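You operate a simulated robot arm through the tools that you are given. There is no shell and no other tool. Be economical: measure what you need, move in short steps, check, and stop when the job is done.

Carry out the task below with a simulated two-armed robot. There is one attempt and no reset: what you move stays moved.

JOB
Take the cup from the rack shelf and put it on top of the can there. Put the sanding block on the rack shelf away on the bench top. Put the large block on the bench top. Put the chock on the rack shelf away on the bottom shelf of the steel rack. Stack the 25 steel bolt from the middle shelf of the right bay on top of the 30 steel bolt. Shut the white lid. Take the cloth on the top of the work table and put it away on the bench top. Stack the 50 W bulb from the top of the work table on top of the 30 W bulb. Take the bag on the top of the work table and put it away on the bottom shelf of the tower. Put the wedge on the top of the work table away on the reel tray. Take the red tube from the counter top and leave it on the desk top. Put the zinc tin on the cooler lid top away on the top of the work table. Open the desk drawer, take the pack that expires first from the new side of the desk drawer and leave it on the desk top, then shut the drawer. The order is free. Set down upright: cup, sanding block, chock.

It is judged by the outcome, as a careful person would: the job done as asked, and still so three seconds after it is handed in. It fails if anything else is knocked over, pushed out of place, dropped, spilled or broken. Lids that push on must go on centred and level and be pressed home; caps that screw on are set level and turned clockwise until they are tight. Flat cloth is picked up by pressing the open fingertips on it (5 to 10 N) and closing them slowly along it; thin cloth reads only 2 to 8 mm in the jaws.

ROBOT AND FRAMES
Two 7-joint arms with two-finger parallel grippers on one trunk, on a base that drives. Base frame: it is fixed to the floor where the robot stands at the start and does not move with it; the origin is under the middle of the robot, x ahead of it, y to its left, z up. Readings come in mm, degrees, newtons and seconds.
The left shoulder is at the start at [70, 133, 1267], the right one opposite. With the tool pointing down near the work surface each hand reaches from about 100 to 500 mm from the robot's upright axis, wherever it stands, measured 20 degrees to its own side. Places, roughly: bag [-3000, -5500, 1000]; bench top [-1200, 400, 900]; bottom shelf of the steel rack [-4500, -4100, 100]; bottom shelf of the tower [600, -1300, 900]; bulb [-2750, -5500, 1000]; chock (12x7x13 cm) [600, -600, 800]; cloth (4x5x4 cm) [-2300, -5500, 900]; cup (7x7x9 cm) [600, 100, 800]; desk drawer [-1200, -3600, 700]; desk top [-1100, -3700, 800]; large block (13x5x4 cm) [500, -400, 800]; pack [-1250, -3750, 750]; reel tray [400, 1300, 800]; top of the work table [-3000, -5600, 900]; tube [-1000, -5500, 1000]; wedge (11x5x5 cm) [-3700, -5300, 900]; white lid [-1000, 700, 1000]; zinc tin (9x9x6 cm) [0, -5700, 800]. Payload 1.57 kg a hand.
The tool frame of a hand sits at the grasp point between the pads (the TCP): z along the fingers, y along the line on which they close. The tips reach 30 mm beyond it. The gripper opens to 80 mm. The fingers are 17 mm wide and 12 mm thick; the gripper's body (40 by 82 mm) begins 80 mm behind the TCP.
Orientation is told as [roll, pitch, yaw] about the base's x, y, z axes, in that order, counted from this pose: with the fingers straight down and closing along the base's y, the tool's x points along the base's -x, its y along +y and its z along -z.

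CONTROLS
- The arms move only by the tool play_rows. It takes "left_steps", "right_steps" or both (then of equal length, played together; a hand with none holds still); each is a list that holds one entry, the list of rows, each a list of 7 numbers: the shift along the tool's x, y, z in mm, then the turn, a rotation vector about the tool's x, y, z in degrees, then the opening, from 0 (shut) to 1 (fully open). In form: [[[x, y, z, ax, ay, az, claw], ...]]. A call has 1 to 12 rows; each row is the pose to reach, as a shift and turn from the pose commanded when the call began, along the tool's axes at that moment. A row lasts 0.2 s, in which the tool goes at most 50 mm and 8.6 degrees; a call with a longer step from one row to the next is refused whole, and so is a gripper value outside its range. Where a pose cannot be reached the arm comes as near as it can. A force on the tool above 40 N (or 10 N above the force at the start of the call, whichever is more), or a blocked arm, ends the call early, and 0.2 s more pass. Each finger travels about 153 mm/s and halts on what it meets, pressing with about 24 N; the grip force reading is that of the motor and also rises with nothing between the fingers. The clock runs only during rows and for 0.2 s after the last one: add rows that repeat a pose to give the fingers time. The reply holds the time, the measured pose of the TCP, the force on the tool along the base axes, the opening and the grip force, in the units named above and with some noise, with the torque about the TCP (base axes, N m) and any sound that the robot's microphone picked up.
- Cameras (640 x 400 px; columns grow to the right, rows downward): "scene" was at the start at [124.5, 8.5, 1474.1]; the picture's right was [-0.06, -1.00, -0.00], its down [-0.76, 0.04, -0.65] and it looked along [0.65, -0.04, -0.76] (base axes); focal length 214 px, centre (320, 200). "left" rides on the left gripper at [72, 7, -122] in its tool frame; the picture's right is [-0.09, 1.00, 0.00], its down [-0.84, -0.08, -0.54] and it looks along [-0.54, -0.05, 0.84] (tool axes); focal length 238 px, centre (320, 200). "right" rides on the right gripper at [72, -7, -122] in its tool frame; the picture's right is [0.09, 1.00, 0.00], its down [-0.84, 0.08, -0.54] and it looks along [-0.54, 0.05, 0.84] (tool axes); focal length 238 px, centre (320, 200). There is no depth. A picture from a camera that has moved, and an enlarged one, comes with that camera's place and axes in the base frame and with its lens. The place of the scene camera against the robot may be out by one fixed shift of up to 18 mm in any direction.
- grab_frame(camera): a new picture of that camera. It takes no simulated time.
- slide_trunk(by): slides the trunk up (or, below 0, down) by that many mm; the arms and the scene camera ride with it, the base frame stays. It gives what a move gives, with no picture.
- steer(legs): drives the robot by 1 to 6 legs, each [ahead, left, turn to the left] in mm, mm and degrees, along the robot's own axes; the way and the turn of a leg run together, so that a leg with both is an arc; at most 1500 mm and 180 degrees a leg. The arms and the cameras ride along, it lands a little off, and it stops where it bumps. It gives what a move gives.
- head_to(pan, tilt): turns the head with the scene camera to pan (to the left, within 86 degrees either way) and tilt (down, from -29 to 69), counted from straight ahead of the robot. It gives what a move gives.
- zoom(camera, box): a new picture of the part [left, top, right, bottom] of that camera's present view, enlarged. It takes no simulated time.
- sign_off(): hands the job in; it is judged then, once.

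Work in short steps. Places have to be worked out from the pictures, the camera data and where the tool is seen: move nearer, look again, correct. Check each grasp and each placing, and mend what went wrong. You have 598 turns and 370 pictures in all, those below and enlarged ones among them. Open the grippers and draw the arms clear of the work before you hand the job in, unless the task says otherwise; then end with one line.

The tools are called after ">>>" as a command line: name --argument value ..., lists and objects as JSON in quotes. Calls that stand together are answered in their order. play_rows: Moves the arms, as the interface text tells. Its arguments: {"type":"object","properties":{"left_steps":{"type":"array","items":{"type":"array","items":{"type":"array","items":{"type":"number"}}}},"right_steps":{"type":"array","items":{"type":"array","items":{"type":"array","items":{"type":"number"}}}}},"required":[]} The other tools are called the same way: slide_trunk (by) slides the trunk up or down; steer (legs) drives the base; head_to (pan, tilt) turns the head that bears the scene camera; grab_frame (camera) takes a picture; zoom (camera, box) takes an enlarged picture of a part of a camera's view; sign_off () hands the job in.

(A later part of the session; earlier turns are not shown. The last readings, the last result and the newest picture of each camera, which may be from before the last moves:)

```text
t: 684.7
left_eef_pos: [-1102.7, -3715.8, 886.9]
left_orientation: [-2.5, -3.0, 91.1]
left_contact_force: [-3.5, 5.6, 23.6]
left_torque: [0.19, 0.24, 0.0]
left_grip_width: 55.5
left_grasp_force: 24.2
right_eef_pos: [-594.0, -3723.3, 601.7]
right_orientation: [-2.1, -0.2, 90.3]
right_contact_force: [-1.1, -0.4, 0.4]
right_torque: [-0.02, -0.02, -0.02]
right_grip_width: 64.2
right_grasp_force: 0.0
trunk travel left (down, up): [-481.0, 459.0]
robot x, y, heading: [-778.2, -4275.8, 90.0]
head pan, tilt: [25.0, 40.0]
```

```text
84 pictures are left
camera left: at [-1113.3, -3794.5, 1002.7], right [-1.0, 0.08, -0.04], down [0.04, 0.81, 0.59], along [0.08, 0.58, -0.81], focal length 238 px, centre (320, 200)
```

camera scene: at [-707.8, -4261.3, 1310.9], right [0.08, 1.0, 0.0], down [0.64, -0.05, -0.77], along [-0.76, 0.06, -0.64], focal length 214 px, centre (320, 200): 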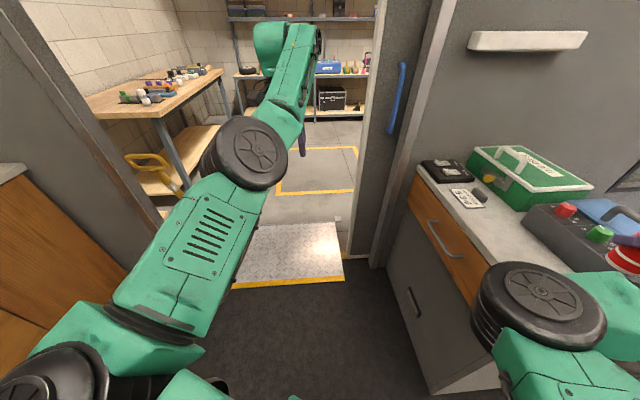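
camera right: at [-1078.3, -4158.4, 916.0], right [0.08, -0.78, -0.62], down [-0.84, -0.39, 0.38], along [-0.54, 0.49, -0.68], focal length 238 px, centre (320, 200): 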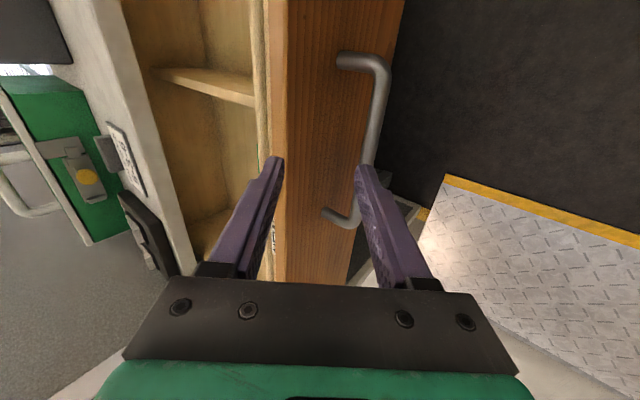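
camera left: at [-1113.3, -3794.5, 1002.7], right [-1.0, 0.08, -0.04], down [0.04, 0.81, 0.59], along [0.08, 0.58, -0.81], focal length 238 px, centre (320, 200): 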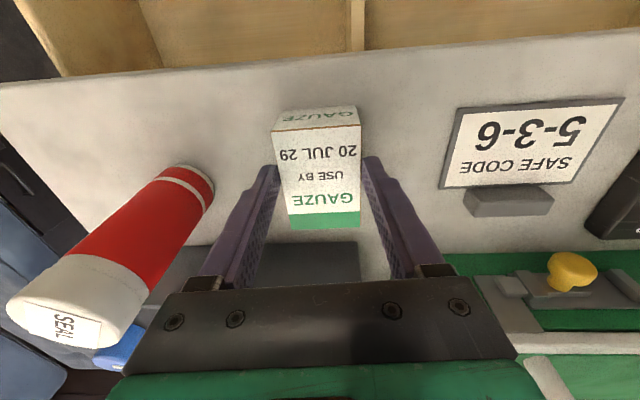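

Contact. I release and raise.

>>> play_rows --left_steps '[[[0, 0, -2, 0, 0, 0, 0.75], [0, 0, -2, 0, 0, 0, 0.87], [0, 0, -2, 0, 0, 0, 0.87]]]'

>>> slide_trunk --by 160

>>> grab_frame --camera "left"

```text
t: 685.5
left_eef_pos: [-1103.3, -3714.5, 883.8]
left_orientation: [-2.7, -2.4, 90.8]
left_contact_force: [0.3, 0.6, 0.9]
left_torque: [-0.01, -0.01, 0.01]
left_grip_width: 69.6
left_grasp_force: 0.0
right_eef_pos: [-594.0, -3723.8, 598.4]
right_orientation: [-2.1, -0.2, 90.3]
right_contact_force: [-0.5, 0.3, 0.2]
right_torque: [0.01, 0.01, -0.02]
right_grip_width: 64.0
right_grasp_force: 0.0
trunk travel left (down, up): [-481.0, 459.0]
robot x, y, heading: [-777.2, -4278.1, 90.0]
head pan, tilt: [25.0, 40.0]
```

```text
t: 687.3
left_eef_pos: [-1103.3, -3715.1, 1044.8]
left_orientation: [-2.7, -2.6, 91.0]
left_contact_force: [0.3, 0.2, -0.3]
left_torque: [0.0, 0.03, -0.02]
left_grip_width: 69.5
left_grasp_force: 0.2
right_eef_pos: [-594.3, -3723.2, 759.0]
right_orientation: [-2.2, -0.1, 90.3]
right_contact_force: [-1.5, -0.1, -0.9]
right_torque: [-0.01, 0.01, 0.01]
right_grip_width: 64.1
right_grasp_force: 0.1
trunk travel left (down, up): [-641.0, 299.0]
robot x, y, heading: [-776.7, -4276.7, 89.8]
head pan, tilt: [25.0, 40.0]
```

```text
83 pictures are left
camera left: at [-1114.4, -3791.8, 1161.6], right [-1.0, 0.08, -0.04], down [0.04, 0.81, 0.58], along [0.08, 0.58, -0.81], focal length 238 px, centre (320, 200)
```

left: 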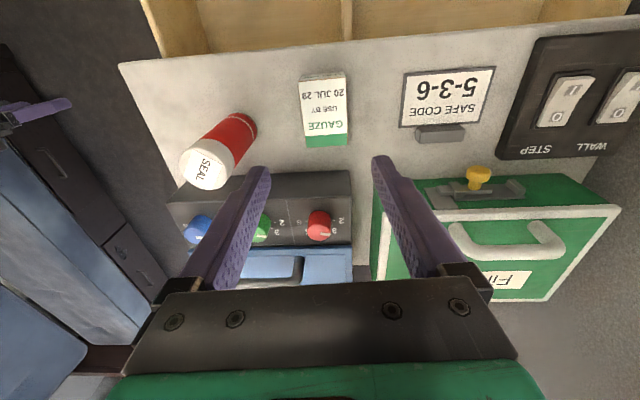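

The pack is on the desk. To shut the drawer I turn to face −x again (safer for the robot's rear), with the right hand closed in front of the drawer handle.

>>> slide_trunk --by 290

>>> steer --legs '[[0, 0, 90], [-180, 30, 0]]'

>>> play_rows --right_steps '[[[0, 0, 0, 0, 0, 0, 0.4], [0, 0, 0, 0, 0, 0, 0.1], [0, 0, 0, 0, 0, 0, 0.05]]]'

>>> grab_frame --camera "right"

```text
t: 690.2
left_eef_pos: [-1102.4, -3714.4, 1335.9]
left_orientation: [-2.7, -2.4, 90.9]
left_contact_force: [-0.1, -0.1, -0.3]
left_torque: [0.01, 0.01, 0.03]
left_grip_width: 69.4
left_grasp_force: 0.1
right_eef_pos: [-594.7, -3722.2, 1049.2]
right_orientation: [-2.2, -0.2, 90.3]
right_contact_force: [0.2, 0.0, 0.0]
right_torque: [-0.03, 0.02, -0.03]
right_grip_width: 63.7
right_grasp_force: 0.1
trunk travel left (down, up): [-931.0, 9.0]
robot x, y, heading: [-778.0, -4275.1, 90.1]
head pan, tilt: [25.0, 40.0]
```

```text
t: 695.6
left_eef_pos: [-1154.6, -4641.6, 1333.1]
left_orientation: [-2.6, -2.3, -177.9]
left_contact_force: [-0.2, 0.2, 1.0]
left_torque: [-0.01, 0.01, -0.02]
left_grip_width: 69.6
left_grasp_force: 0.0
right_eef_pos: [-1156.8, -4134.3, 1046.8]
right_orientation: [-2.0, 0.1, -178.4]
right_contact_force: [0.3, -0.6, 0.1]
right_torque: [-0.02, -0.03, -0.01]
right_grip_width: 64.0
right_grasp_force: 0.0
trunk travel left (down, up): [-931.0, 9.0]
robot x, y, heading: [-595.7, -4301.7, -178.5]
head pan, tilt: [25.0, 40.0]
```

```text
t: 696.4
left_eef_pos: [-1150.2, -4642.3, 1335.3]
left_orientation: [-2.7, -2.5, -177.7]
left_contact_force: [-0.3, 0.3, 0.4]
left_torque: [-0.01, 0.01, 0.0]
left_grip_width: 69.6
left_grasp_force: 0.1
right_eef_pos: [-1154.1, -4132.9, 1049.7]
right_orientation: [-2.1, -0.2, -178.4]
right_contact_force: [-0.1, -0.4, -0.7]
right_torque: [0.0, -0.02, 0.0]
right_grip_width: 3.9
right_grasp_force: 0.1
trunk travel left (down, up): [-931.0, 9.0]
robot x, y, heading: [-595.4, -4303.3, -178.8]
head pan, tilt: [25.0, 40.0]
```

```text
82 pictures are left
camera right: at [-1082.7, -4129.3, 1170.4], right [0.12, -0.99, -0.04], down [-0.83, -0.12, 0.54], along [-0.54, -0.03, -0.84], focal length 238 px, centre (320, 200)
```

right: 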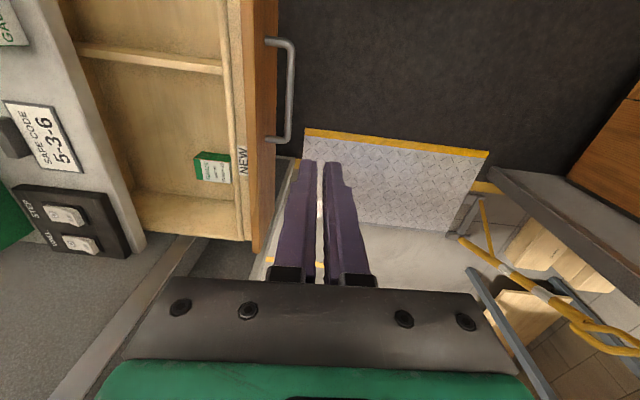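

I lower the closed fingers in front of the handle and push the drawer shut by driving right.

>>> slide_trunk --by -308

>>> steer --legs '[[0, -255, 0]]'

>>> grab_frame --camera "right"

```text
t: 699.5
left_eef_pos: [-1150.8, -4643.0, 1026.1]
left_orientation: [-2.7, -2.6, -177.8]
left_contact_force: [-0.6, 0.5, -0.7]
left_torque: [-0.02, 0.03, 0.0]
left_grip_width: 69.4
left_grasp_force: 0.0
right_eef_pos: [-1155.2, -4134.5, 741.6]
right_orientation: [-2.0, -0.1, -178.4]
right_contact_force: [0.0, 0.0, 0.2]
right_torque: [0.02, -0.03, 0.05]
right_grip_width: 3.9
right_grasp_force: 0.1
trunk travel left (down, up): [-623.0, 317.0]
robot x, y, heading: [-595.0, -4302.0, -178.7]
head pan, tilt: [25.0, 40.0]
```

```text
t: 701.3
left_eef_pos: [-1157.1, -4390.3, 1025.9]
left_orientation: [-2.6, -2.5, -177.8]
left_contact_force: [-0.6, 0.4, -1.2]
left_torque: [0.03, 0.01, -0.01]
left_grip_width: 69.4
left_grasp_force: 0.0
right_eef_pos: [-1159.2, -3882.4, 740.8]
right_orientation: [-2.0, -0.3, -178.5]
right_contact_force: [-0.5, 0.3, 0.2]
right_torque: [0.04, 0.0, -0.01]
right_grip_width: 4.0
right_grasp_force: 0.0
trunk travel left (down, up): [-623.0, 317.0]
robot x, y, heading: [-605.5, -4055.7, -178.6]
head pan, tilt: [25.0, 40.0]
```

```text
81 pictures are left
camera right: at [-1088.9, -3877.1, 862.2], right [0.12, -0.99, -0.04], down [-0.83, -0.12, 0.54], along [-0.54, -0.03, -0.84], focal length 238 px, centre (320, 200)
```

right: 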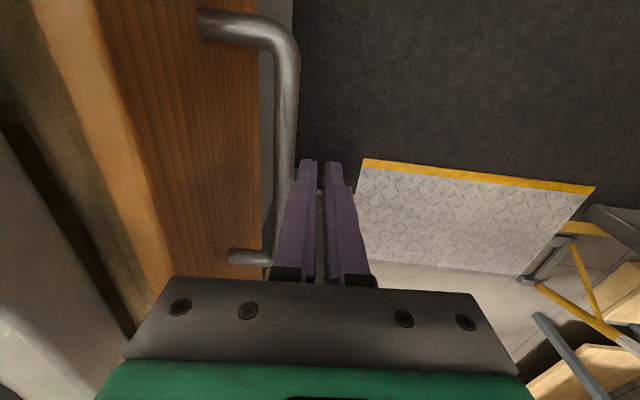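

>>> steer --legs '[[0, -36, 0]]'

>>> play_rows --right_steps '[[[0, -4, 0, 0, 0, 0, 0.05], [0, -8, 0, 0, 0, 0, 0.05], [0, -12, 0, 0, 0, 0, 0.05], [0, -12, 0, 0, 0, 0, 0.05]]]'

>>> grab_frame --camera "right"

```text
t: 702.2
left_eef_pos: [-1156.8, -4355.3, 1025.0]
left_orientation: [-2.7, -2.5, -177.8]
left_contact_force: [0.0, -0.1, 0.3]
left_torque: [0.0, -0.05, -0.02]
left_grip_width: 69.4
left_grasp_force: 0.0
right_eef_pos: [-1162.6, -3844.5, 739.4]
right_orientation: [-2.2, -0.1, -178.4]
right_contact_force: [0.7, 0.4, 0.8]
right_torque: [0.07, 0.0, -0.01]
right_grip_width: 4.2
right_grasp_force: 0.1
trunk travel left (down, up): [-623.0, 317.0]
robot x, y, heading: [-602.1, -4012.7, -178.7]
head pan, tilt: [25.0, 40.0]
```

```text
t: 703.2
left_eef_pos: [-1158.7, -4356.7, 1023.9]
left_orientation: [-2.8, -2.3, -177.7]
left_contact_force: [-0.1, 0.7, -0.5]
left_torque: [0.02, -0.02, 0.01]
left_grip_width: 69.5
left_grasp_force: 0.0
right_eef_pos: [-1161.3, -3835.5, 740.1]
right_orientation: [-2.1, 0.0, -178.2]
right_contact_force: [-1.4, -22.9, -7.6]
right_torque: [-0.53, 0.03, -0.14]
right_grip_width: 0.0
right_grasp_force: 0.0
trunk travel left (down, up): [-623.0, 317.0]
robot x, y, heading: [-605.4, -4015.2, -178.5]
head pan, tilt: [25.0, 40.0]
```

```text
80 pictures are left
camera right: at [-1089.8, -3831.5, 862.1], right [0.12, -0.99, -0.04], down [-0.83, -0.12, 0.54], along [-0.54, -0.04, -0.84], focal length 238 px, centre (320, 200)
```

right: 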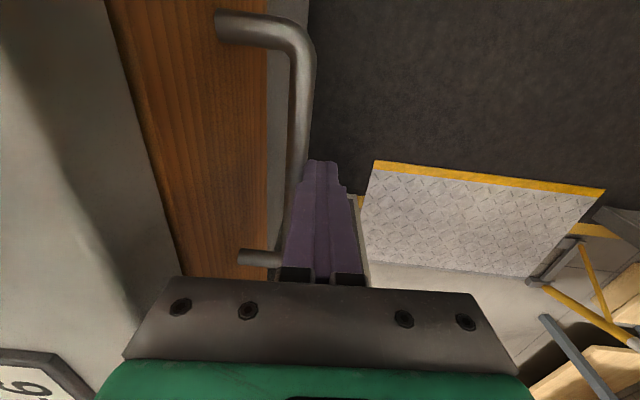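

The drawer is shut (firm stop, handle back at y≈−3819). I move away and raise the hand.

>>> steer --legs '[[0, 120, 0]]'

>>> slide_trunk --by 280

>>> grab_frame --camera "right"

```text
t: 704.4
left_eef_pos: [-1154.4, -4474.0, 1025.6]
left_orientation: [-2.6, -2.5, -177.7]
left_contact_force: [-0.8, -0.1, 0.1]
left_torque: [0.02, 0.01, 0.02]
left_grip_width: 69.4
left_grasp_force: 0.0
right_eef_pos: [-1157.1, -3952.2, 741.4]
right_orientation: [-2.1, -0.2, -178.4]
right_contact_force: [0.3, 0.2, 0.6]
right_torque: [-0.03, 0.01, -0.02]
right_grip_width: 3.7
right_grasp_force: 0.0
trunk travel left (down, up): [-623.0, 317.0]
robot x, y, heading: [-598.5, -4129.0, -178.7]
head pan, tilt: [25.0, 40.0]
```

```text
t: 707.3
left_eef_pos: [-1154.4, -4474.9, 1306.3]
left_orientation: [-2.7, -2.5, -177.7]
left_contact_force: [0.2, 0.4, -0.3]
left_torque: [0.02, -0.01, -0.04]
left_grip_width: 69.5
left_grasp_force: 0.0
right_eef_pos: [-1158.3, -3951.6, 1022.1]
right_orientation: [-2.1, -0.2, -178.4]
right_contact_force: [-0.6, 0.2, 0.6]
right_torque: [0.05, -0.01, 0.05]
right_grip_width: 3.8
right_grasp_force: 0.0
trunk travel left (down, up): [-903.0, 37.0]
robot x, y, heading: [-597.4, -4133.4, -178.3]
head pan, tilt: [25.0, 40.0]
```

```text
79 pictures are left
camera right: at [-1086.4, -3947.3, 1142.3], right [0.12, -0.99, -0.04], down [-0.83, -0.12, 0.54], along [-0.54, -0.03, -0.84], focal length 238 px, centre (320, 200)
```

right: 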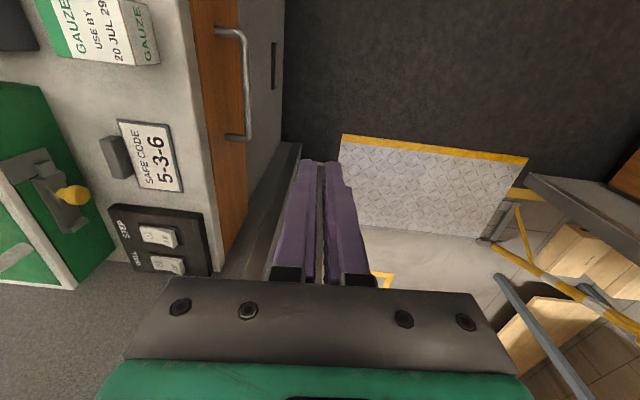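

Drawer done. Next the zinc tin on the cooler. I raise and retract the right hand, then turn to −y and approach the cooler with the left hand.

>>> play_rows --right_steps '[[[15, 0, -40, 0, 0, 0, 0.3], [30, 0, -80, 0, 0, 0, 0.3], [45, -5, -120, 0, 0, 0, 0.3], [60, -10, -160, 0, 0, 0, 0.3], [75, -20, -200, 0, 0, 0, 0.3], [90, -30, -240, 0, 0, 0, 0.3], [100, -40, -280, 0, 0, 0, 0.3], [100, -40, -280, 0, 0, 0, 0.3]]]'

>>> steer --legs '[[0, 200, 0], [0, 0, 88]]'

>>> head_to --pan 0 --tilt 35

>>> grab_frame --camera "scene"

```text
t: 709.1
left_eef_pos: [-1153.3, -4474.8, 1306.4]
left_orientation: [-2.7, -2.6, -177.7]
left_contact_force: [-0.1, -0.3, -0.2]
left_torque: [0.02, 0.0, 0.03]
left_grip_width: 69.9
left_grasp_force: 0.1
right_eef_pos: [-1148.7, -3892.0, 1296.3]
right_orientation: [-2.2, -0.2, -178.4]
right_contact_force: [-0.2, 0.0, 0.0]
right_torque: [0.03, 0.01, 0.01]
right_grip_width: 23.9
right_grasp_force: 0.1
right hand out of reach, approached as far as the arm can: row 2, 3, 4, 5, 6, 7, 8
trunk travel left (down, up): [-903.0, 37.0]
robot x, y, heading: [-599.7, -4133.4, -178.3]
head pan, tilt: [25.0, 40.0]
```

```text
t: 714.6
left_eef_pos: [-232.1, -4875.6, 1306.5]
left_orientation: [-2.6, -2.5, -85.5]
left_contact_force: [1.1, -0.5, 0.1]
left_torque: [0.01, 0.01, 0.01]
left_grip_width: 69.7
left_grasp_force: 0.1
right_eef_pos: [-814.7, -4893.8, 1297.0]
right_orientation: [-2.1, -0.2, -86.2]
right_contact_force: [0.3, 0.0, -0.3]
right_torque: [0.01, 0.02, 0.02]
right_grip_width: 24.2
right_grasp_force: 0.0
trunk travel left (down, up): [-903.0, 37.0]
robot x, y, heading: [-592.0, -4334.2, -86.3]
head pan, tilt: [25.0, 40.0]
```

```text
t: 715.5
left_eef_pos: [-232.9, -4874.9, 1305.5]
left_orientation: [-2.7, -2.5, -85.5]
left_contact_force: [-0.3, 0.3, 0.8]
left_torque: [-0.03, 0.01, 0.01]
left_grip_width: 69.5
left_grasp_force: 0.1
right_eef_pos: [-814.8, -4893.6, 1295.2]
right_orientation: [-2.2, -0.1, -86.2]
right_contact_force: [-0.1, -0.9, -0.1]
right_torque: [-0.02, 0.02, 0.01]
right_grip_width: 24.1
right_grasp_force: 0.1
trunk travel left (down, up): [-903.0, 37.0]
robot x, y, heading: [-596.6, -4334.6, -86.3]
head pan, tilt: [0.0, 35.0]
```

```text
78 pictures are left
camera scene: at [-587.8, -4459.7, 1557.4], right [-1.0, -0.06, 0.0], down [-0.04, 0.57, -0.82], along [0.05, -0.82, -0.57], focal length 214 px, centre (320, 200)
```

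scene: 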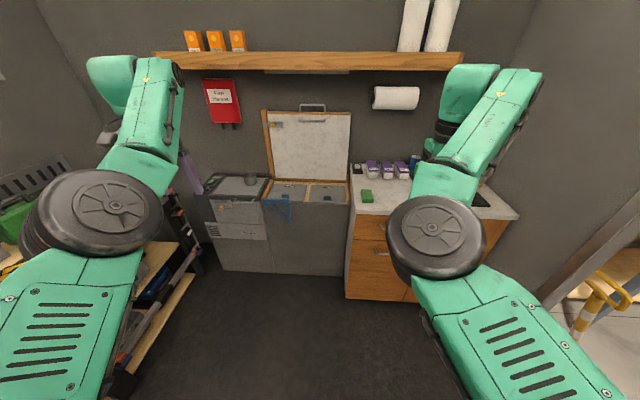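

The open chest lid limits where the right hand may be, so I tilt both hands forward (compact) before approaching the cooler.

>>> play_rows --left_steps '[[[5, -4, 12, 0, -7.2, 0, 0.9], [10, -7, 24, 0, -14.4, 0, 0.9], [16, -11, 36, 0, -21.6, 0, 0.9], [21, -14, 48, 0, -28.8, 0, 0.9], [27, -18, 60, 0, -36, 0, 0.9], [32, -21, 70, 0, -43, 0, 0.9], [37, -25, 80, 0, -50, 0, 0.9], [37, -25, 80, 0, -50, 0, 0.9]]]' --right_steps '[[[17, -19, 0, 0, -7.2, 0, 0.3], [34, -38, 0, 0, -14.4, 0, 0.3], [51, -57, 0, 0, -21.6, 0, 0.3], [68, -76, 0, 0, -28.8, 0, 0.3], [85, -95, 0, 0, -36, 0, 0.3], [102, -114, 0, 0, -43, 0, 0.3], [120, -137, 0, 0, -50, 0, 0.3], [120, -137, 0, 0, -50, 0, 0.3]]]'

>>> grab_frame --camera "scene"

```text
t: 717.2
left_eef_pos: [-251.6, -4842.2, 1234.3]
left_orientation: [-3.0, -53.6, -82.1]
left_contact_force: [0.7, -0.3, 0.9]
left_torque: [0.0, 0.02, 0.0]
left_grip_width: 71.9
left_grasp_force: 0.2
right_eef_pos: [-962.4, -4784.2, 1296.3]
right_orientation: [-3.4, -50.2, -83.6]
right_contact_force: [-0.3, -0.8, 0.1]
right_torque: [0.01, 0.0, 0.01]
right_grip_width: 24.0
right_grasp_force: 0.2
right hand out of reach, approached as far as the arm can: row 1, 2, 3, 4, 5, 6, 7, 8
trunk travel left (down, up): [-903.0, 37.0]
robot x, y, heading: [-593.1, -4335.2, -86.2]
head pan, tilt: [0.0, 35.0]
```

```text
77 pictures are left
camera scene: at [-588.4, -4460.3, 1557.3], right [-1.0, -0.06, 0.0], down [-0.04, 0.57, -0.82], along [0.05, -0.82, -0.57], focal length 214 px, centre (320, 200)
```

scene: 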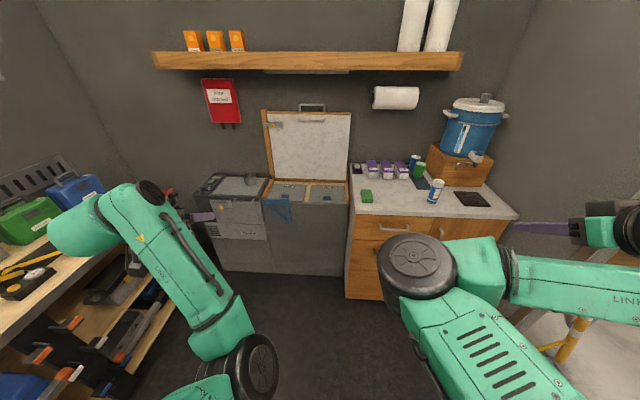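

Clear view. I raise the right hand higher, then drive so the left hand comes over the cooler.

>>> play_rows --right_steps '[[[-25, 0, -21, 0, 0, 0, 0.3], [-50, 0, -42, 0, 0, 0, 0.3], [-75, 0, -63, 0, 0, 0, 0.3], [-95, 0, -80, 0, 0, 0, 0.3], [-115, 0, -96, 0, 0, 0, 0.3], [-115, 0, -96, 0, 0, 0, 0.3]]]'

>>> steer --legs '[[0, 0, -3.8], [680, 215, 0]]'

>>> slide_trunk --by -200

>>> grab_frame --camera "left"

>>> grab_frame --camera "scene"

```text
t: 718.6
left_eef_pos: [-251.7, -4841.7, 1230.8]
left_orientation: [-2.2, -53.0, -82.7]
left_contact_force: [0.0, 0.3, 0.0]
left_torque: [0.01, -0.01, 0.0]
left_grip_width: 72.2
left_grasp_force: 0.1
right_eef_pos: [-958.1, -4786.2, 1448.9]
right_orientation: [-3.4, -50.1, -83.6]
right_contact_force: [0.5, -0.4, 0.6]
right_torque: [-0.01, -0.01, 0.0]
right_grip_width: 24.0
right_grasp_force: 0.0
trunk travel left (down, up): [-903.0, 37.0]
robot x, y, heading: [-594.4, -4331.7, -86.3]
head pan, tilt: [0.0, 35.0]
```

```text
t: 723.1
left_eef_pos: [-66.8, -5557.5, 1229.5]
left_orientation: [-2.0, -52.8, -86.6]
left_contact_force: [0.1, -0.6, 0.1]
left_torque: [0.01, -0.02, -0.01]
left_grip_width: 72.2
left_grasp_force: 0.2
right_eef_pos: [-769.6, -5455.2, 1448.6]
right_orientation: [-3.4, -50.1, -87.5]
right_contact_force: [-0.1, -0.5, 0.5]
right_torque: [-0.02, 0.01, 0.0]
right_grip_width: 23.7
right_grasp_force: 0.1
trunk travel left (down, up): [-903.0, 37.0]
robot x, y, heading: [-376.7, -5031.7, -90.2]
head pan, tilt: [0.0, 35.0]
```

```text
t: 725.2
left_eef_pos: [-64.7, -5557.7, 1030.2]
left_orientation: [-1.5, -52.7, -86.6]
left_contact_force: [-0.3, 0.0, 1.0]
left_torque: [-0.01, 0.0, 0.01]
left_grip_width: 71.6
left_grasp_force: 0.1
right_eef_pos: [-768.9, -5455.8, 1248.2]
right_orientation: [-3.3, -50.1, -87.5]
right_contact_force: [0.2, -0.4, 0.3]
right_torque: [0.02, 0.02, 0.02]
right_grip_width: 24.0
right_grasp_force: 0.0
trunk travel left (down, up): [-703.0, 237.0]
robot x, y, heading: [-375.4, -5032.1, -90.3]
head pan, tilt: [0.0, 35.0]
```

```text
76 pictures are left
camera left: at [-63.3, -5416.9, 1044.8], right [1.0, -0.02, 0.06], down [-0.06, -0.08, 1.0], along [-0.02, -1.0, -0.08], focal length 238 px, centre (320, 200)
```

left: 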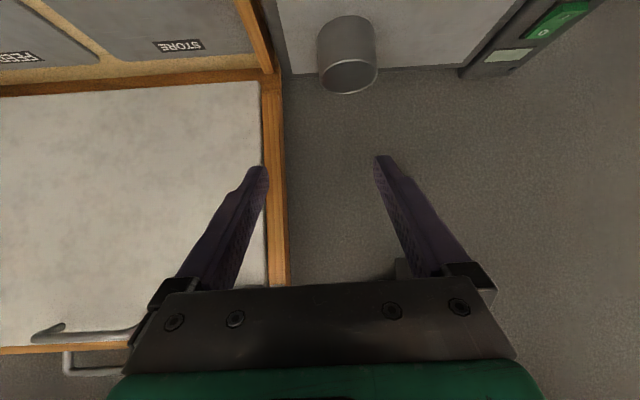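

```text
75 pictures are left
camera scene: at [-379.3, -5155.8, 1357.5], right [-1.0, 0.0, 0.0], down [0.0, 0.57, -0.82], along [0.0, -0.82, -0.57], focal length 214 px, centre (320, 200)
```

scene: 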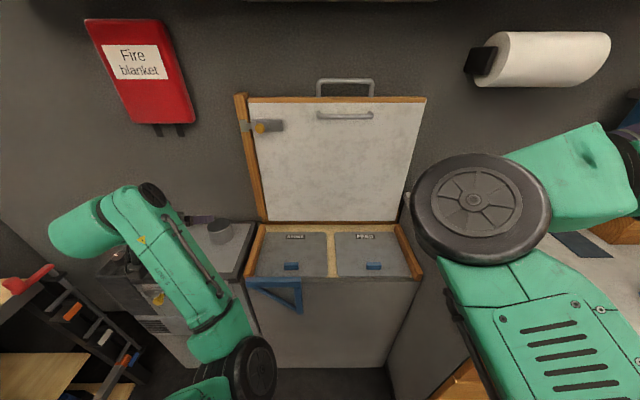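

Tin centre ≈[−22, −5717], rim z≈861, r≈42. I'll pinch its +x wall. I drive 95 forward, 85 left, lower 120 and narrow the fingers.

>>> steer --legs '[[95, 83, 0]]'

>>> slide_trunk --by -115

>>> play_rows --left_steps '[[[0, 0, 0, 0, 0, 0, 0.65], [0, 0, 0, 0, 0, 0, 0.5], [0, 0, 0, 0, 0, 0, 0.5]]]'

>>> grab_frame --camera "left"

```text
t: 726.5
left_eef_pos: [15.3, -5653.5, 1030.4]
left_orientation: [-1.6, -52.8, -87.0]
left_contact_force: [0.0, -0.6, -0.4]
left_torque: [0.0, -0.02, 0.03]
left_grip_width: 71.6
left_grasp_force: 0.1
right_eef_pos: [-689.5, -5549.5, 1249.1]
right_orientation: [-3.3, -50.2, -87.8]
right_contact_force: [1.1, 0.5, -0.3]
right_torque: [0.03, -0.03, 0.0]
right_grip_width: 23.9
right_grasp_force: 0.1
trunk travel left (down, up): [-703.0, 237.0]
robot x, y, heading: [-293.2, -5128.2, -90.4]
head pan, tilt: [0.0, 35.0]
```

```text
t: 728.0
left_eef_pos: [17.2, -5654.2, 915.6]
left_orientation: [-1.4, -52.8, -87.1]
left_contact_force: [0.5, -0.2, 0.0]
left_torque: [0.0, -0.02, 0.02]
left_grip_width: 71.9
left_grasp_force: 0.1
right_eef_pos: [-688.4, -5549.4, 1133.0]
right_orientation: [-3.4, -50.3, -87.9]
right_contact_force: [0.1, -0.1, 1.2]
right_torque: [-0.03, 0.03, 0.01]
right_grip_width: 24.1
right_grasp_force: 0.0
trunk travel left (down, up): [-588.0, 352.0]
robot x, y, heading: [-290.4, -5126.3, -90.3]
head pan, tilt: [0.0, 35.0]
```

```text
t: 728.8
left_eef_pos: [17.4, -5654.4, 914.1]
left_orientation: [-1.4, -52.7, -86.9]
left_contact_force: [-0.3, -0.6, 0.5]
left_torque: [0.0, 0.02, 0.01]
left_grip_width: 40.1
left_grasp_force: 0.1
right_eef_pos: [-687.4, -5549.4, 1133.1]
right_orientation: [-3.4, -50.1, -87.6]
right_contact_force: [0.7, 0.1, -0.1]
right_torque: [0.03, -0.02, 0.01]
right_grip_width: 24.0
right_grasp_force: 0.0
trunk travel left (down, up): [-588.0, 352.0]
robot x, y, heading: [-287.4, -5127.0, -90.3]
head pan, tilt: [0.0, 35.0]
```

```text
74 pictures are left
camera left: at [19.4, -5513.4, 929.9], right [1.0, -0.02, 0.06], down [-0.06, -0.08, 1.0], along [-0.02, -1.0, -0.08], focal length 238 px, centre (320, 200)
```

left: 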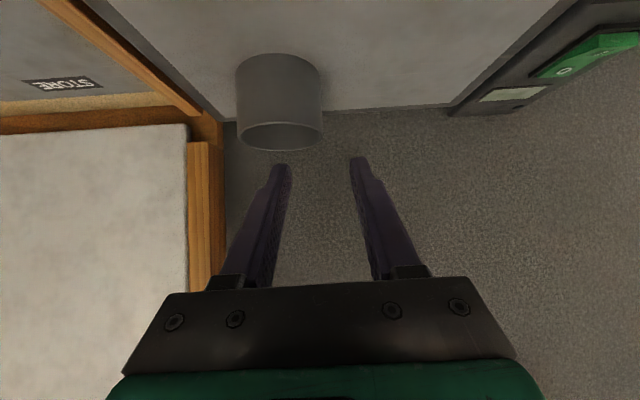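

I go in along the tool axis half way and check that the wall enters between the fingers.

>>> play_rows --left_steps '[[[1, 0, 18, 0, 0, 0, 0.5], [2, 0, 36, 0, 0, 0, 0.5], [3, 0, 55, 0, 0, 0, 0.5], [3, 0, 55, 0, 0, 0, 0.5]]]'

>>> grab_frame --camera "left"

```text
t: 729.8
left_eef_pos: [16.5, -5697.1, 879.4]
left_orientation: [-1.5, -52.7, -87.1]
left_contact_force: [0.6, -0.5, 0.6]
left_torque: [-0.02, 0.0, 0.0]
left_grip_width: 40.1
left_grasp_force: 0.1
right_eef_pos: [-688.1, -5549.1, 1133.6]
right_orientation: [-3.4, -50.1, -87.7]
right_contact_force: [0.3, -1.0, 0.4]
right_torque: [-0.03, 0.04, 0.02]
right_grip_width: 23.7
right_grasp_force: 0.0
trunk travel left (down, up): [-588.0, 352.0]
robot x, y, heading: [-294.3, -5127.3, -90.4]
head pan, tilt: [0.0, 35.0]
```

```text
73 pictures are left
camera left: at [18.7, -5555.6, 894.5], right [1.0, -0.02, 0.06], down [-0.06, -0.08, 1.0], along [-0.02, -1.0, -0.08], focal length 238 px, centre (320, 200)
```

left: 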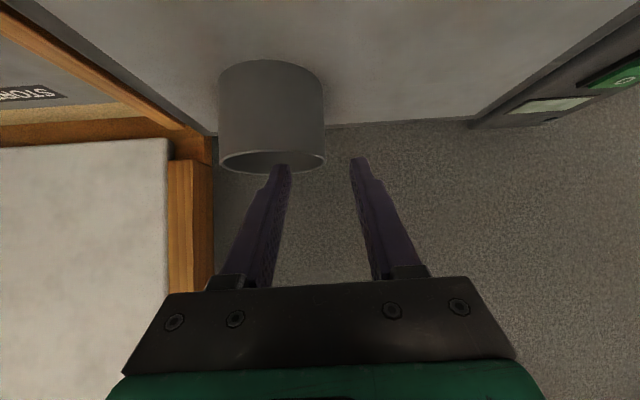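

The inner fingertip is over the tin's inside. I lower 22 mm straight down and pinch the wall.

>>> play_rows --left_steps '[[[6, 0, 4.5, 0, 0, 0, 0.5], [12, 0, 9, 0, 0, 0, 0.5], [17.5, 0, 13.3, 0, 0, 0, 0.5], [17.5, 0, 13.3, 0, 0, 0, 0.5]]]'

>>> grab_frame --camera "left"

```text
t: 730.8
left_eef_pos: [16.6, -5695.2, 856.9]
left_orientation: [-1.6, -52.6, -86.9]
left_contact_force: [0.5, -0.9, 0.7]
left_torque: [0.02, 0.04, 0.05]
left_grip_width: 40.2
left_grasp_force: 0.0
right_eef_pos: [-687.0, -5549.7, 1133.5]
right_orientation: [-3.4, -50.1, -87.7]
right_contact_force: [0.9, 0.7, -0.5]
right_torque: [-0.03, 0.01, -0.01]
right_grip_width: 23.9
right_grasp_force: 0.0
trunk travel left (down, up): [-588.0, 352.0]
robot x, y, heading: [-295.1, -5123.7, -90.3]
head pan, tilt: [0.0, 35.0]
```

```text
72 pictures are left
camera left: at [19.1, -5554.6, 872.3], right [1.0, -0.02, 0.06], down [-0.06, -0.08, 1.0], along [-0.02, -1.0, -0.08], focal length 238 px, centre (320, 200)
```

left: 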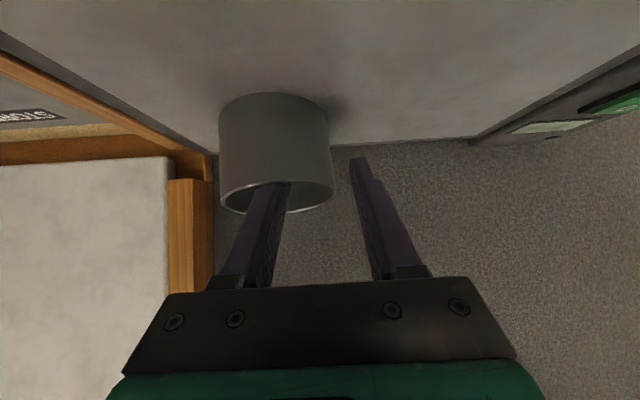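

Inner finger is inside, outer finger outside the wall. Close and lift.

>>> play_rows --left_steps '[[[0, 0, 0, 0, 0, 0, 0.3], [0, 0, 0, 0, 0, 0, 0.1], [0, 0, 0, 0, 0, 0, 0], [0, 0, 0, 0, 0, 0, 0], [0, 0, 0, 0, 0, 0, 0]]]'

>>> slide_trunk --by 60

>>> grab_frame --camera "left"

```text
t: 732.0
left_eef_pos: [18.1, -5695.3, 857.9]
left_orientation: [-1.6, -52.8, -87.0]
left_contact_force: [2.0, -0.9, 6.9]
left_torque: [0.02, -0.1, -0.01]
left_grip_width: 6.7
left_grasp_force: 24.1
right_eef_pos: [-686.6, -5548.9, 1134.0]
right_orientation: [-3.3, -50.3, -87.7]
right_contact_force: [-0.4, -0.8, 0.9]
right_torque: [0.03, 0.0, -0.02]
right_grip_width: 24.0
right_grasp_force: 0.1
trunk travel left (down, up): [-588.0, 352.0]
robot x, y, heading: [-290.6, -5128.8, -90.3]
head pan, tilt: [0.0, 35.0]
```

```text
t: 733.0
left_eef_pos: [17.4, -5695.2, 916.2]
left_orientation: [-1.5, -52.7, -87.0]
left_contact_force: [-0.2, 0.1, -1.5]
left_torque: [0.02, -0.04, -0.04]
left_grip_width: 6.3
left_grasp_force: 23.7
right_eef_pos: [-687.5, -5550.0, 1193.9]
right_orientation: [-3.4, -50.1, -87.9]
right_contact_force: [-0.1, 0.2, 0.1]
right_torque: [0.01, 0.0, 0.01]
right_grip_width: 23.8
right_grasp_force: 0.0
trunk travel left (down, up): [-648.0, 292.0]
robot x, y, heading: [-293.1, -5128.3, -90.4]
head pan, tilt: [0.0, 35.0]
```

```text
71 pictures are left
camera left: at [19.5, -5555.0, 932.5], right [1.0, -0.02, 0.06], down [-0.06, -0.08, 1.0], along [-0.02, -1.0, -0.08], focal length 238 px, centre (320, 200)
```

left: 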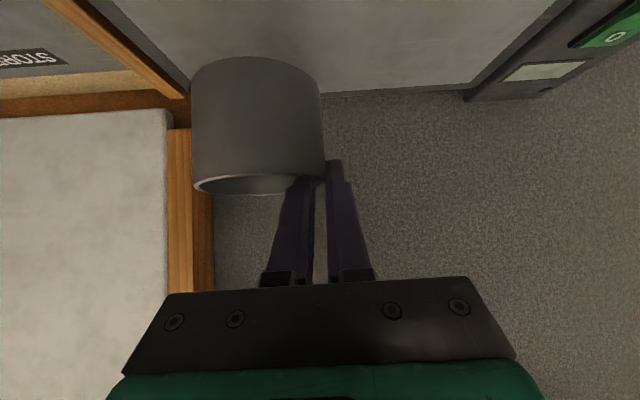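

The tin is held. I back out, turn toward the door, and lower the trunk for the ramp.

>>> slide_trunk --by 80

>>> steer --legs '[[-560, 0, 0], [0, 0, -89.7], [0, -60, 0]]'

>>> slide_trunk --by -400

>>> grab_frame --camera "scene"

```text
t: 734.1
left_eef_pos: [17.0, -5696.4, 995.8]
left_orientation: [-1.5, -52.7, -87.1]
left_contact_force: [0.4, 0.7, -1.0]
left_torque: [0.01, -0.04, 0.01]
left_grip_width: 6.6
left_grasp_force: 24.1
right_eef_pos: [-687.4, -5550.1, 1273.0]
right_orientation: [-3.4, -50.1, -87.8]
right_contact_force: [0.1, 0.3, 0.2]
right_torque: [0.03, -0.01, 0.0]
right_grip_width: 24.3
right_grasp_force: 0.1
trunk travel left (down, up): [-728.0, 212.0]
robot x, y, heading: [-292.5, -5123.0, -90.5]
head pan, tilt: [0.0, 35.0]
```

```text
t: 741.7
left_eef_pos: [-852.9, -4819.1, 995.8]
left_orientation: [-1.8, -52.7, -176.1]
left_contact_force: [-0.6, -1.3, -2.1]
left_torque: [-0.03, -0.06, -0.04]
left_grip_width: 6.5
left_grasp_force: 23.7
right_eef_pos: [-714.7, -4114.4, 1275.1]
right_orientation: [-3.7, -50.1, -176.8]
right_contact_force: [0.1, 0.1, 0.2]
right_torque: [0.0, 0.0, -0.02]
right_grip_width: 24.0
right_grasp_force: 0.1
trunk travel left (down, up): [-728.0, 212.0]
robot x, y, heading: [-287.3, -4503.8, -180.0]
head pan, tilt: [0.0, 35.0]
```

```text
t: 745.6
left_eef_pos: [-853.5, -4816.2, 597.5]
left_orientation: [-1.6, -52.8, -176.4]
left_contact_force: [0.0, 0.1, -1.1]
left_torque: [-0.06, 0.02, 0.03]
left_grip_width: 6.1
left_grasp_force: 23.6
right_eef_pos: [-714.3, -4109.5, 873.5]
right_orientation: [-3.4, -50.1, -177.1]
right_contact_force: [0.7, -0.2, 0.0]
right_torque: [0.03, -0.01, -0.01]
right_grip_width: 23.8
right_grasp_force: 0.0
trunk travel left (down, up): [-328.0, 612.0]
robot x, y, heading: [-288.7, -4501.9, -179.7]
head pan, tilt: [0.0, 35.0]
```

```text
70 pictures are left
camera scene: at [-428.5, -4487.6, 982.4], right [0.0, 1.0, 0.0], down [0.57, 0.0, -0.82], along [-0.82, 0.0, -0.57], focal length 214 px, centre (320, 200)
```

scene: 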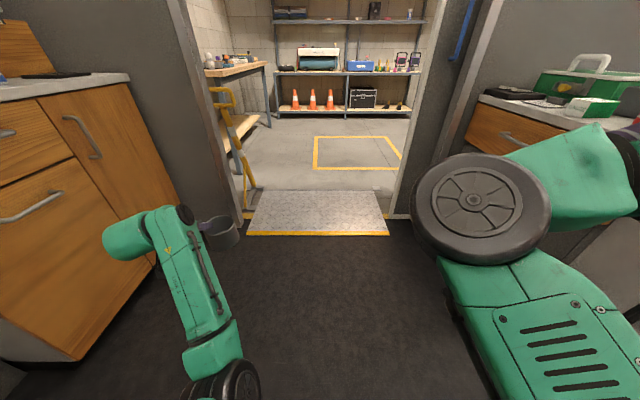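

The right hand is a bit wide; I shift 60 mm left to centre in the doorway and drive through.

>>> steer --legs '[[0, 60, -0.3], [900, 0, 0]]'

>>> grab_frame --camera "scene"

```text
t: 750.9
left_eef_pos: [-1765.8, -4882.2, 597.0]
left_orientation: [-1.5, -52.7, -176.2]
left_contact_force: [-0.3, 0.2, -1.7]
left_torque: [-0.06, 0.01, 0.0]
left_grip_width: 5.9
left_grasp_force: 24.5
right_eef_pos: [-1630.0, -4174.6, 873.4]
right_orientation: [-3.4, -50.1, -176.8]
right_contact_force: [-0.3, 0.0, 0.0]
right_torque: [-0.03, 0.01, -0.02]
right_grip_width: 23.9
right_grasp_force: 0.0
trunk travel left (down, up): [-328.0, 612.0]
robot x, y, heading: [-1203.1, -4562.1, -179.6]
head pan, tilt: [0.0, 35.0]
```

```text
69 pictures are left
camera scene: at [-1342.0, -4551.9, 982.3], right [-0.01, 1.0, 0.0], down [0.57, 0.0, -0.82], along [-0.82, -0.01, -0.57], focal length 214 px, centre (320, 200)
```

scene: 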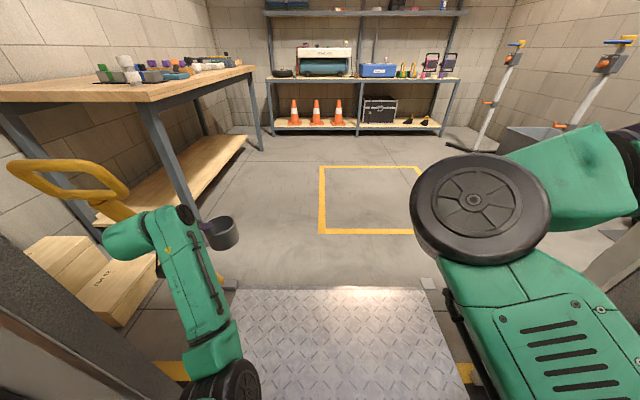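

>>> steer --legs '[[1150, 0, 0]]'

>>> slide_trunk --by 380

>>> steer --legs '[[550, 0, 0], [0, 0, 90]]'

>>> grab_frame --camera "scene"

```text
t: 757.0
left_eef_pos: [-2952.5, -4888.1, 597.4]
left_orientation: [-1.5, -52.7, -176.2]
left_contact_force: [0.2, 0.3, -1.8]
left_torque: [-0.09, -0.03, -0.03]
left_grip_width: 5.8
left_grasp_force: 24.1
right_eef_pos: [-2815.7, -4182.0, 873.3]
right_orientation: [-3.4, -50.1, -176.9]
right_contact_force: [-0.3, -0.6, -0.2]
right_torque: [-0.03, -0.03, 0.06]
right_grip_width: 24.1
right_grasp_force: 0.1
trunk travel left (down, up): [-328.0, 612.0]
robot x, y, heading: [-2386.6, -4572.6, -179.5]
head pan, tilt: [0.0, 35.0]
```

```text
t: 760.6
left_eef_pos: [-2951.9, -4889.1, 977.1]
left_orientation: [-1.4, -52.7, -176.2]
left_contact_force: [0.6, 0.6, -1.9]
left_torque: [-0.04, -0.02, 0.0]
left_grip_width: 5.7
left_grasp_force: 23.6
right_eef_pos: [-2815.0, -4181.7, 1253.9]
right_orientation: [-3.4, -50.3, -176.8]
right_contact_force: [0.7, 0.2, 0.5]
right_torque: [0.0, 0.01, 0.0]
right_grip_width: 24.0
right_grasp_force: 0.1
trunk travel left (down, up): [-708.0, 232.0]
robot x, y, heading: [-2387.5, -4569.9, -179.6]
head pan, tilt: [0.0, 35.0]
```

```text
t: 767.6
left_eef_pos: [-2619.4, -5144.8, 977.8]
left_orientation: [-1.4, -52.7, -86.6]
left_contact_force: [-0.1, 0.4, -1.5]
left_torque: [0.01, -0.06, -0.04]
left_grip_width: 5.7
left_grasp_force: 23.9
right_eef_pos: [-3325.2, -5003.0, 1253.6]
right_orientation: [-3.5, -50.1, -87.3]
right_contact_force: [0.0, -0.1, 0.1]
right_torque: [-0.01, 0.02, 0.0]
right_grip_width: 23.9
right_grasp_force: 0.1
trunk travel left (down, up): [-708.0, 232.0]
robot x, y, heading: [-2933.3, -4579.3, -89.8]
head pan, tilt: [0.0, 35.0]
```

```text
68 pictures are left
camera scene: at [-2935.5, -4702.3, 1362.4], right [-1.0, 0.0, 0.0], down [0.0, 0.57, -0.82], along [0.0, -0.82, -0.57], focal length 214 px, centre (320, 200)
```

scene: 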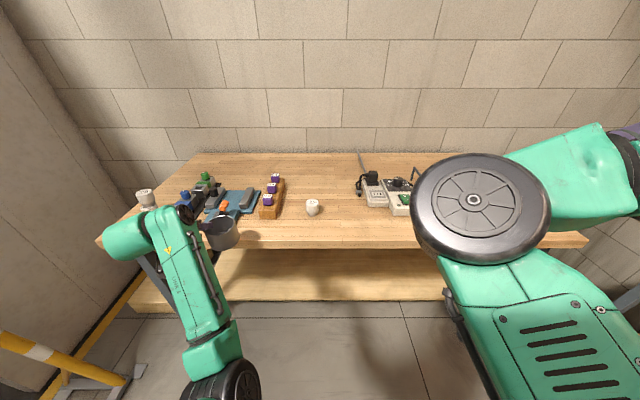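

I'll set the tin on the free spot left of the power strip, ≈[−3000, −5290]. I drive right and forward.

>>> steer --legs '[[0, -341, 0], [123, 0, 0]]'

>>> grab_frame --camera "left"

>>> grab_frame --camera "scene"

```text
t: 770.6
left_eef_pos: [-2952.1, -5264.7, 976.8]
left_orientation: [-1.5, -52.8, -86.1]
left_contact_force: [-0.2, 0.0, -1.5]
left_torque: [0.03, -0.05, 0.01]
left_grip_width: 5.6
left_grasp_force: 24.2
right_eef_pos: [-3659.8, -5130.4, 1253.4]
right_orientation: [-3.4, -50.2, -86.8]
right_contact_force: [-0.6, -0.6, -0.2]
right_torque: [0.01, 0.0, 0.0]
right_grip_width: 24.1
right_grasp_force: 0.1
trunk travel left (down, up): [-708.0, 232.0]
robot x, y, heading: [-3272.7, -4703.3, -89.9]
head pan, tilt: [0.0, 35.0]
```

```text
67 pictures are left
camera left: at [-2952.5, -5124.1, 993.0], right [1.0, -0.01, 0.06], down [-0.06, -0.08, 1.0], along [0.0, -1.0, -0.08], focal length 238 px, centre (320, 200)
```

left: 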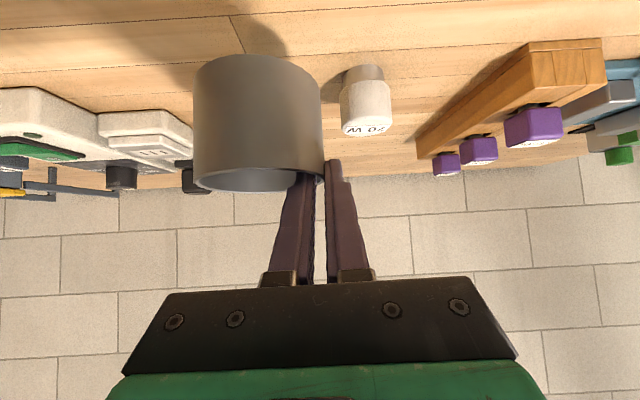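

```text
66 pictures are left
camera scene: at [-3272.5, -4825.4, 1362.6], right [-1.0, -0.01, 0.0], down [-0.01, 0.57, -0.82], along [0.01, -0.82, -0.57], focal length 214 px, centre (320, 200)
```

scene: 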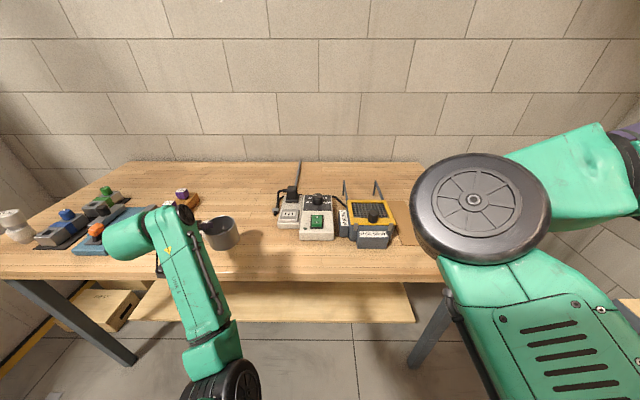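

The spot below the tin is clear. I lower to contact.

>>> slide_trunk --by -45

>>> slide_trunk --by -6

>>> slide_trunk --by -5

```text
t: 771.5
left_eef_pos: [-2952.0, -5265.4, 932.7]
left_orientation: [-1.4, -52.7, -86.1]
left_contact_force: [0.0, 0.0, -2.0]
left_torque: [0.04, -0.05, 0.05]
left_grip_width: 5.4
left_grasp_force: 23.5
right_eef_pos: [-3659.3, -5130.9, 1208.1]
right_orientation: [-3.4, -50.2, -86.8]
right_contact_force: [0.2, -0.9, -0.1]
right_torque: [0.03, 0.01, -0.01]
right_grip_width: 23.9
right_grasp_force: 0.0
trunk travel left (down, up): [-663.0, 277.0]
robot x, y, heading: [-3268.2, -4701.8, -89.8]
head pan, tilt: [0.0, 35.0]
```

```text
t: 772.1
left_eef_pos: [-2952.2, -5264.8, 930.3]
left_orientation: [-1.3, -53.2, -86.1]
left_contact_force: [3.5, -4.1, 16.0]
left_torque: [0.14, 0.1, -0.01]
left_grip_width: 5.4
left_grasp_force: 23.9
right_eef_pos: [-3658.8, -5129.4, 1203.4]
right_orientation: [-3.5, -50.3, -86.8]
right_contact_force: [-0.5, 0.6, 0.0]
right_torque: [-0.01, 0.0, 0.03]
right_grip_width: 24.2
right_grasp_force: 0.0
trunk travel left (down, up): [-657.0, 283.0]
robot x, y, heading: [-3270.9, -4702.3, -89.6]
head pan, tilt: [0.0, 35.0]
```

```text
t: 772.7
left_eef_pos: [-2949.7, -5265.3, 929.7]
left_orientation: [-0.9, -54.1, -86.2]
left_contact_force: [1.0, 4.1, 10.1]
left_torque: [0.49, 0.12, -0.09]
left_grip_width: 5.5
left_grasp_force: 24.1
right_eef_pos: [-3659.2, -5130.6, 1197.7]
right_orientation: [-3.4, -50.3, -86.9]
right_contact_force: [0.0, 0.1, 0.8]
right_torque: [-0.02, 0.01, 0.02]
right_grip_width: 24.2
right_grasp_force: 0.0
trunk travel left (down, up): [-652.0, 288.0]
robot x, y, heading: [-3272.3, -4698.6, -89.3]
head pan, tilt: [0.0, 35.0]
stopped: the force on the tool passed its limit (the readings are from after the stop); the commanded pose is now the measured one
```

In contact. Release and lift straight up.

>>> play_rows --left_steps '[[[0, 0, 0, 0, 0, 0, 0.1], [0, 0, 0, 0, 0, 0, 0.2], [0, 0, 0, 0, 0, 0, 0.3], [0, 0, 0, 0, 0, 0, 0.3]]]'

>>> slide_trunk --by 90

>>> grab_frame --camera "left"

```text
t: 773.7
left_eef_pos: [-2950.9, -5269.0, 927.5]
left_orientation: [-1.1, -53.7, -86.2]
left_contact_force: [-0.1, -0.7, -0.3]
left_torque: [0.04, 0.0, 0.03]
left_grip_width: 24.1
left_grasp_force: 0.0
right_eef_pos: [-3658.6, -5131.3, 1199.6]
right_orientation: [-3.4, -50.1, -86.8]
right_contact_force: [-0.3, 0.8, -0.8]
right_torque: [0.02, -0.04, 0.02]
right_grip_width: 24.2
right_grasp_force: 0.1
trunk travel left (down, up): [-652.0, 288.0]
robot x, y, heading: [-3268.4, -4700.3, -89.3]
head pan, tilt: [0.0, 35.0]
```

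```text
t: 775.0
left_eef_pos: [-2950.4, -5267.5, 1016.7]
left_orientation: [-1.1, -53.8, -86.2]
left_contact_force: [0.7, -0.4, 0.1]
left_torque: [-0.02, 0.01, 0.02]
left_grip_width: 23.9
left_grasp_force: 0.1
right_eef_pos: [-3658.6, -5131.3, 1288.2]
right_orientation: [-3.4, -50.1, -86.8]
right_contact_force: [0.5, 0.1, 0.8]
right_torque: [-0.02, 0.0, 0.03]
right_grip_width: 24.0
right_grasp_force: 0.1
trunk travel left (down, up): [-742.0, 198.0]
robot x, y, heading: [-3269.6, -4698.7, -89.5]
head pan, tilt: [0.0, 35.0]
```

```text
65 pictures are left
camera left: at [-2951.4, -5126.2, 1030.3], right [1.0, 0.0, 0.06], down [-0.06, -0.06, 1.0], along [0.0, -1.0, -0.06], focal length 238 px, centre (320, 200)
```

left: 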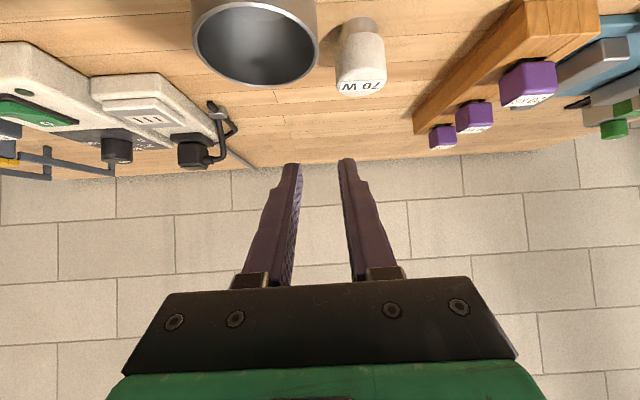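

The tin stands on the table. Last item: the wedge at ≈[−3692, −5332], 5 cm wide in y. I back up and swing the left hand sideways (pointing −x) so that it closes along y.

>>> steer --legs '[[-200, 0, 0]]'

>>> play_rows --left_steps '[[[0, -20, 0, 6.6, 0, 4.8, 1], [0, -45, 0, 13.2, 0, 9.7, 1], [0, -75, 0, 19.8, 0, 14.5, 1], [0, -105, 0, 26.4, 0, 19.3, 1], [0, -135, 0, 33, 0, 24.2, 1], [0, -165, 0, 39.6, 0, 29, 1], [0, -195, 0, 46.2, 0, 33.9, 1], [0, -220, 0, 52.8, 0, 38.7, 1], [0, -240, 0, 59.4, 0, 43.5, 1], [0, -260, 0, 66, 0, 48.4, 1], [0, -270, 0, 72.6, 0, 53.2, 1], [0, -270, 0, 72.6, 0, 53.2, 1]]]'

>>> grab_frame --camera "scene"

```text
t: 776.6
left_eef_pos: [-2952.7, -5068.1, 1017.1]
left_orientation: [-1.2, -53.6, -86.2]
left_contact_force: [0.0, -0.1, 0.7]
left_torque: [-0.03, -0.03, -0.03]
left_grip_width: 24.1
left_grasp_force: 0.1
right_eef_pos: [-3660.7, -4932.3, 1287.0]
right_orientation: [-3.3, -50.1, -86.8]
right_contact_force: [-0.2, 0.1, -0.6]
right_torque: [0.01, 0.0, -0.01]
right_grip_width: 23.9
right_grasp_force: 0.1
trunk travel left (down, up): [-742.0, 198.0]
robot x, y, heading: [-3275.7, -4500.0, -89.5]
head pan, tilt: [0.0, 35.0]
```

```text
t: 779.2
left_eef_pos: [-3223.5, -5080.5, 1021.9]
left_orientation: [0.0, -54.4, -177.3]
left_contact_force: [0.2, -0.4, -0.2]
left_torque: [-0.01, -0.01, 0.0]
left_grip_width: 80.0
left_grasp_force: 0.3
right_eef_pos: [-3660.1, -4930.5, 1287.3]
right_orientation: [-3.4, -50.2, -86.8]
right_contact_force: [-0.4, 0.6, 0.2]
right_torque: [-0.02, -0.04, 0.02]
right_grip_width: 24.3
right_grasp_force: 0.0
trunk travel left (down, up): [-742.0, 198.0]
robot x, y, heading: [-3271.5, -4504.0, -89.7]
head pan, tilt: [0.0, 35.0]
```

```text
64 pictures are left
camera scene: at [-3273.9, -4626.5, 1396.9], right [-1.0, -0.01, 0.0], down [0.0, 0.57, -0.82], along [0.01, -0.82, -0.57], focal length 214 px, centre (320, 200)
```

scene: 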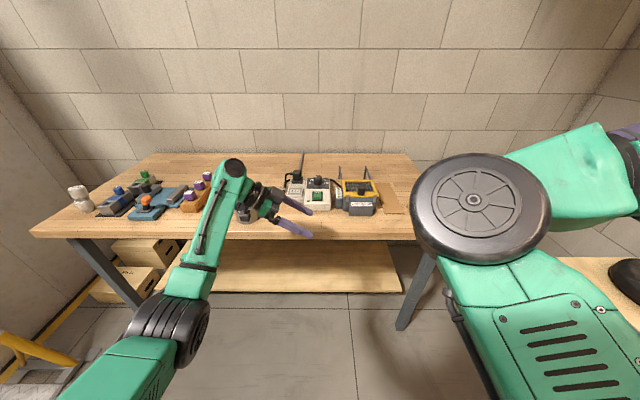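

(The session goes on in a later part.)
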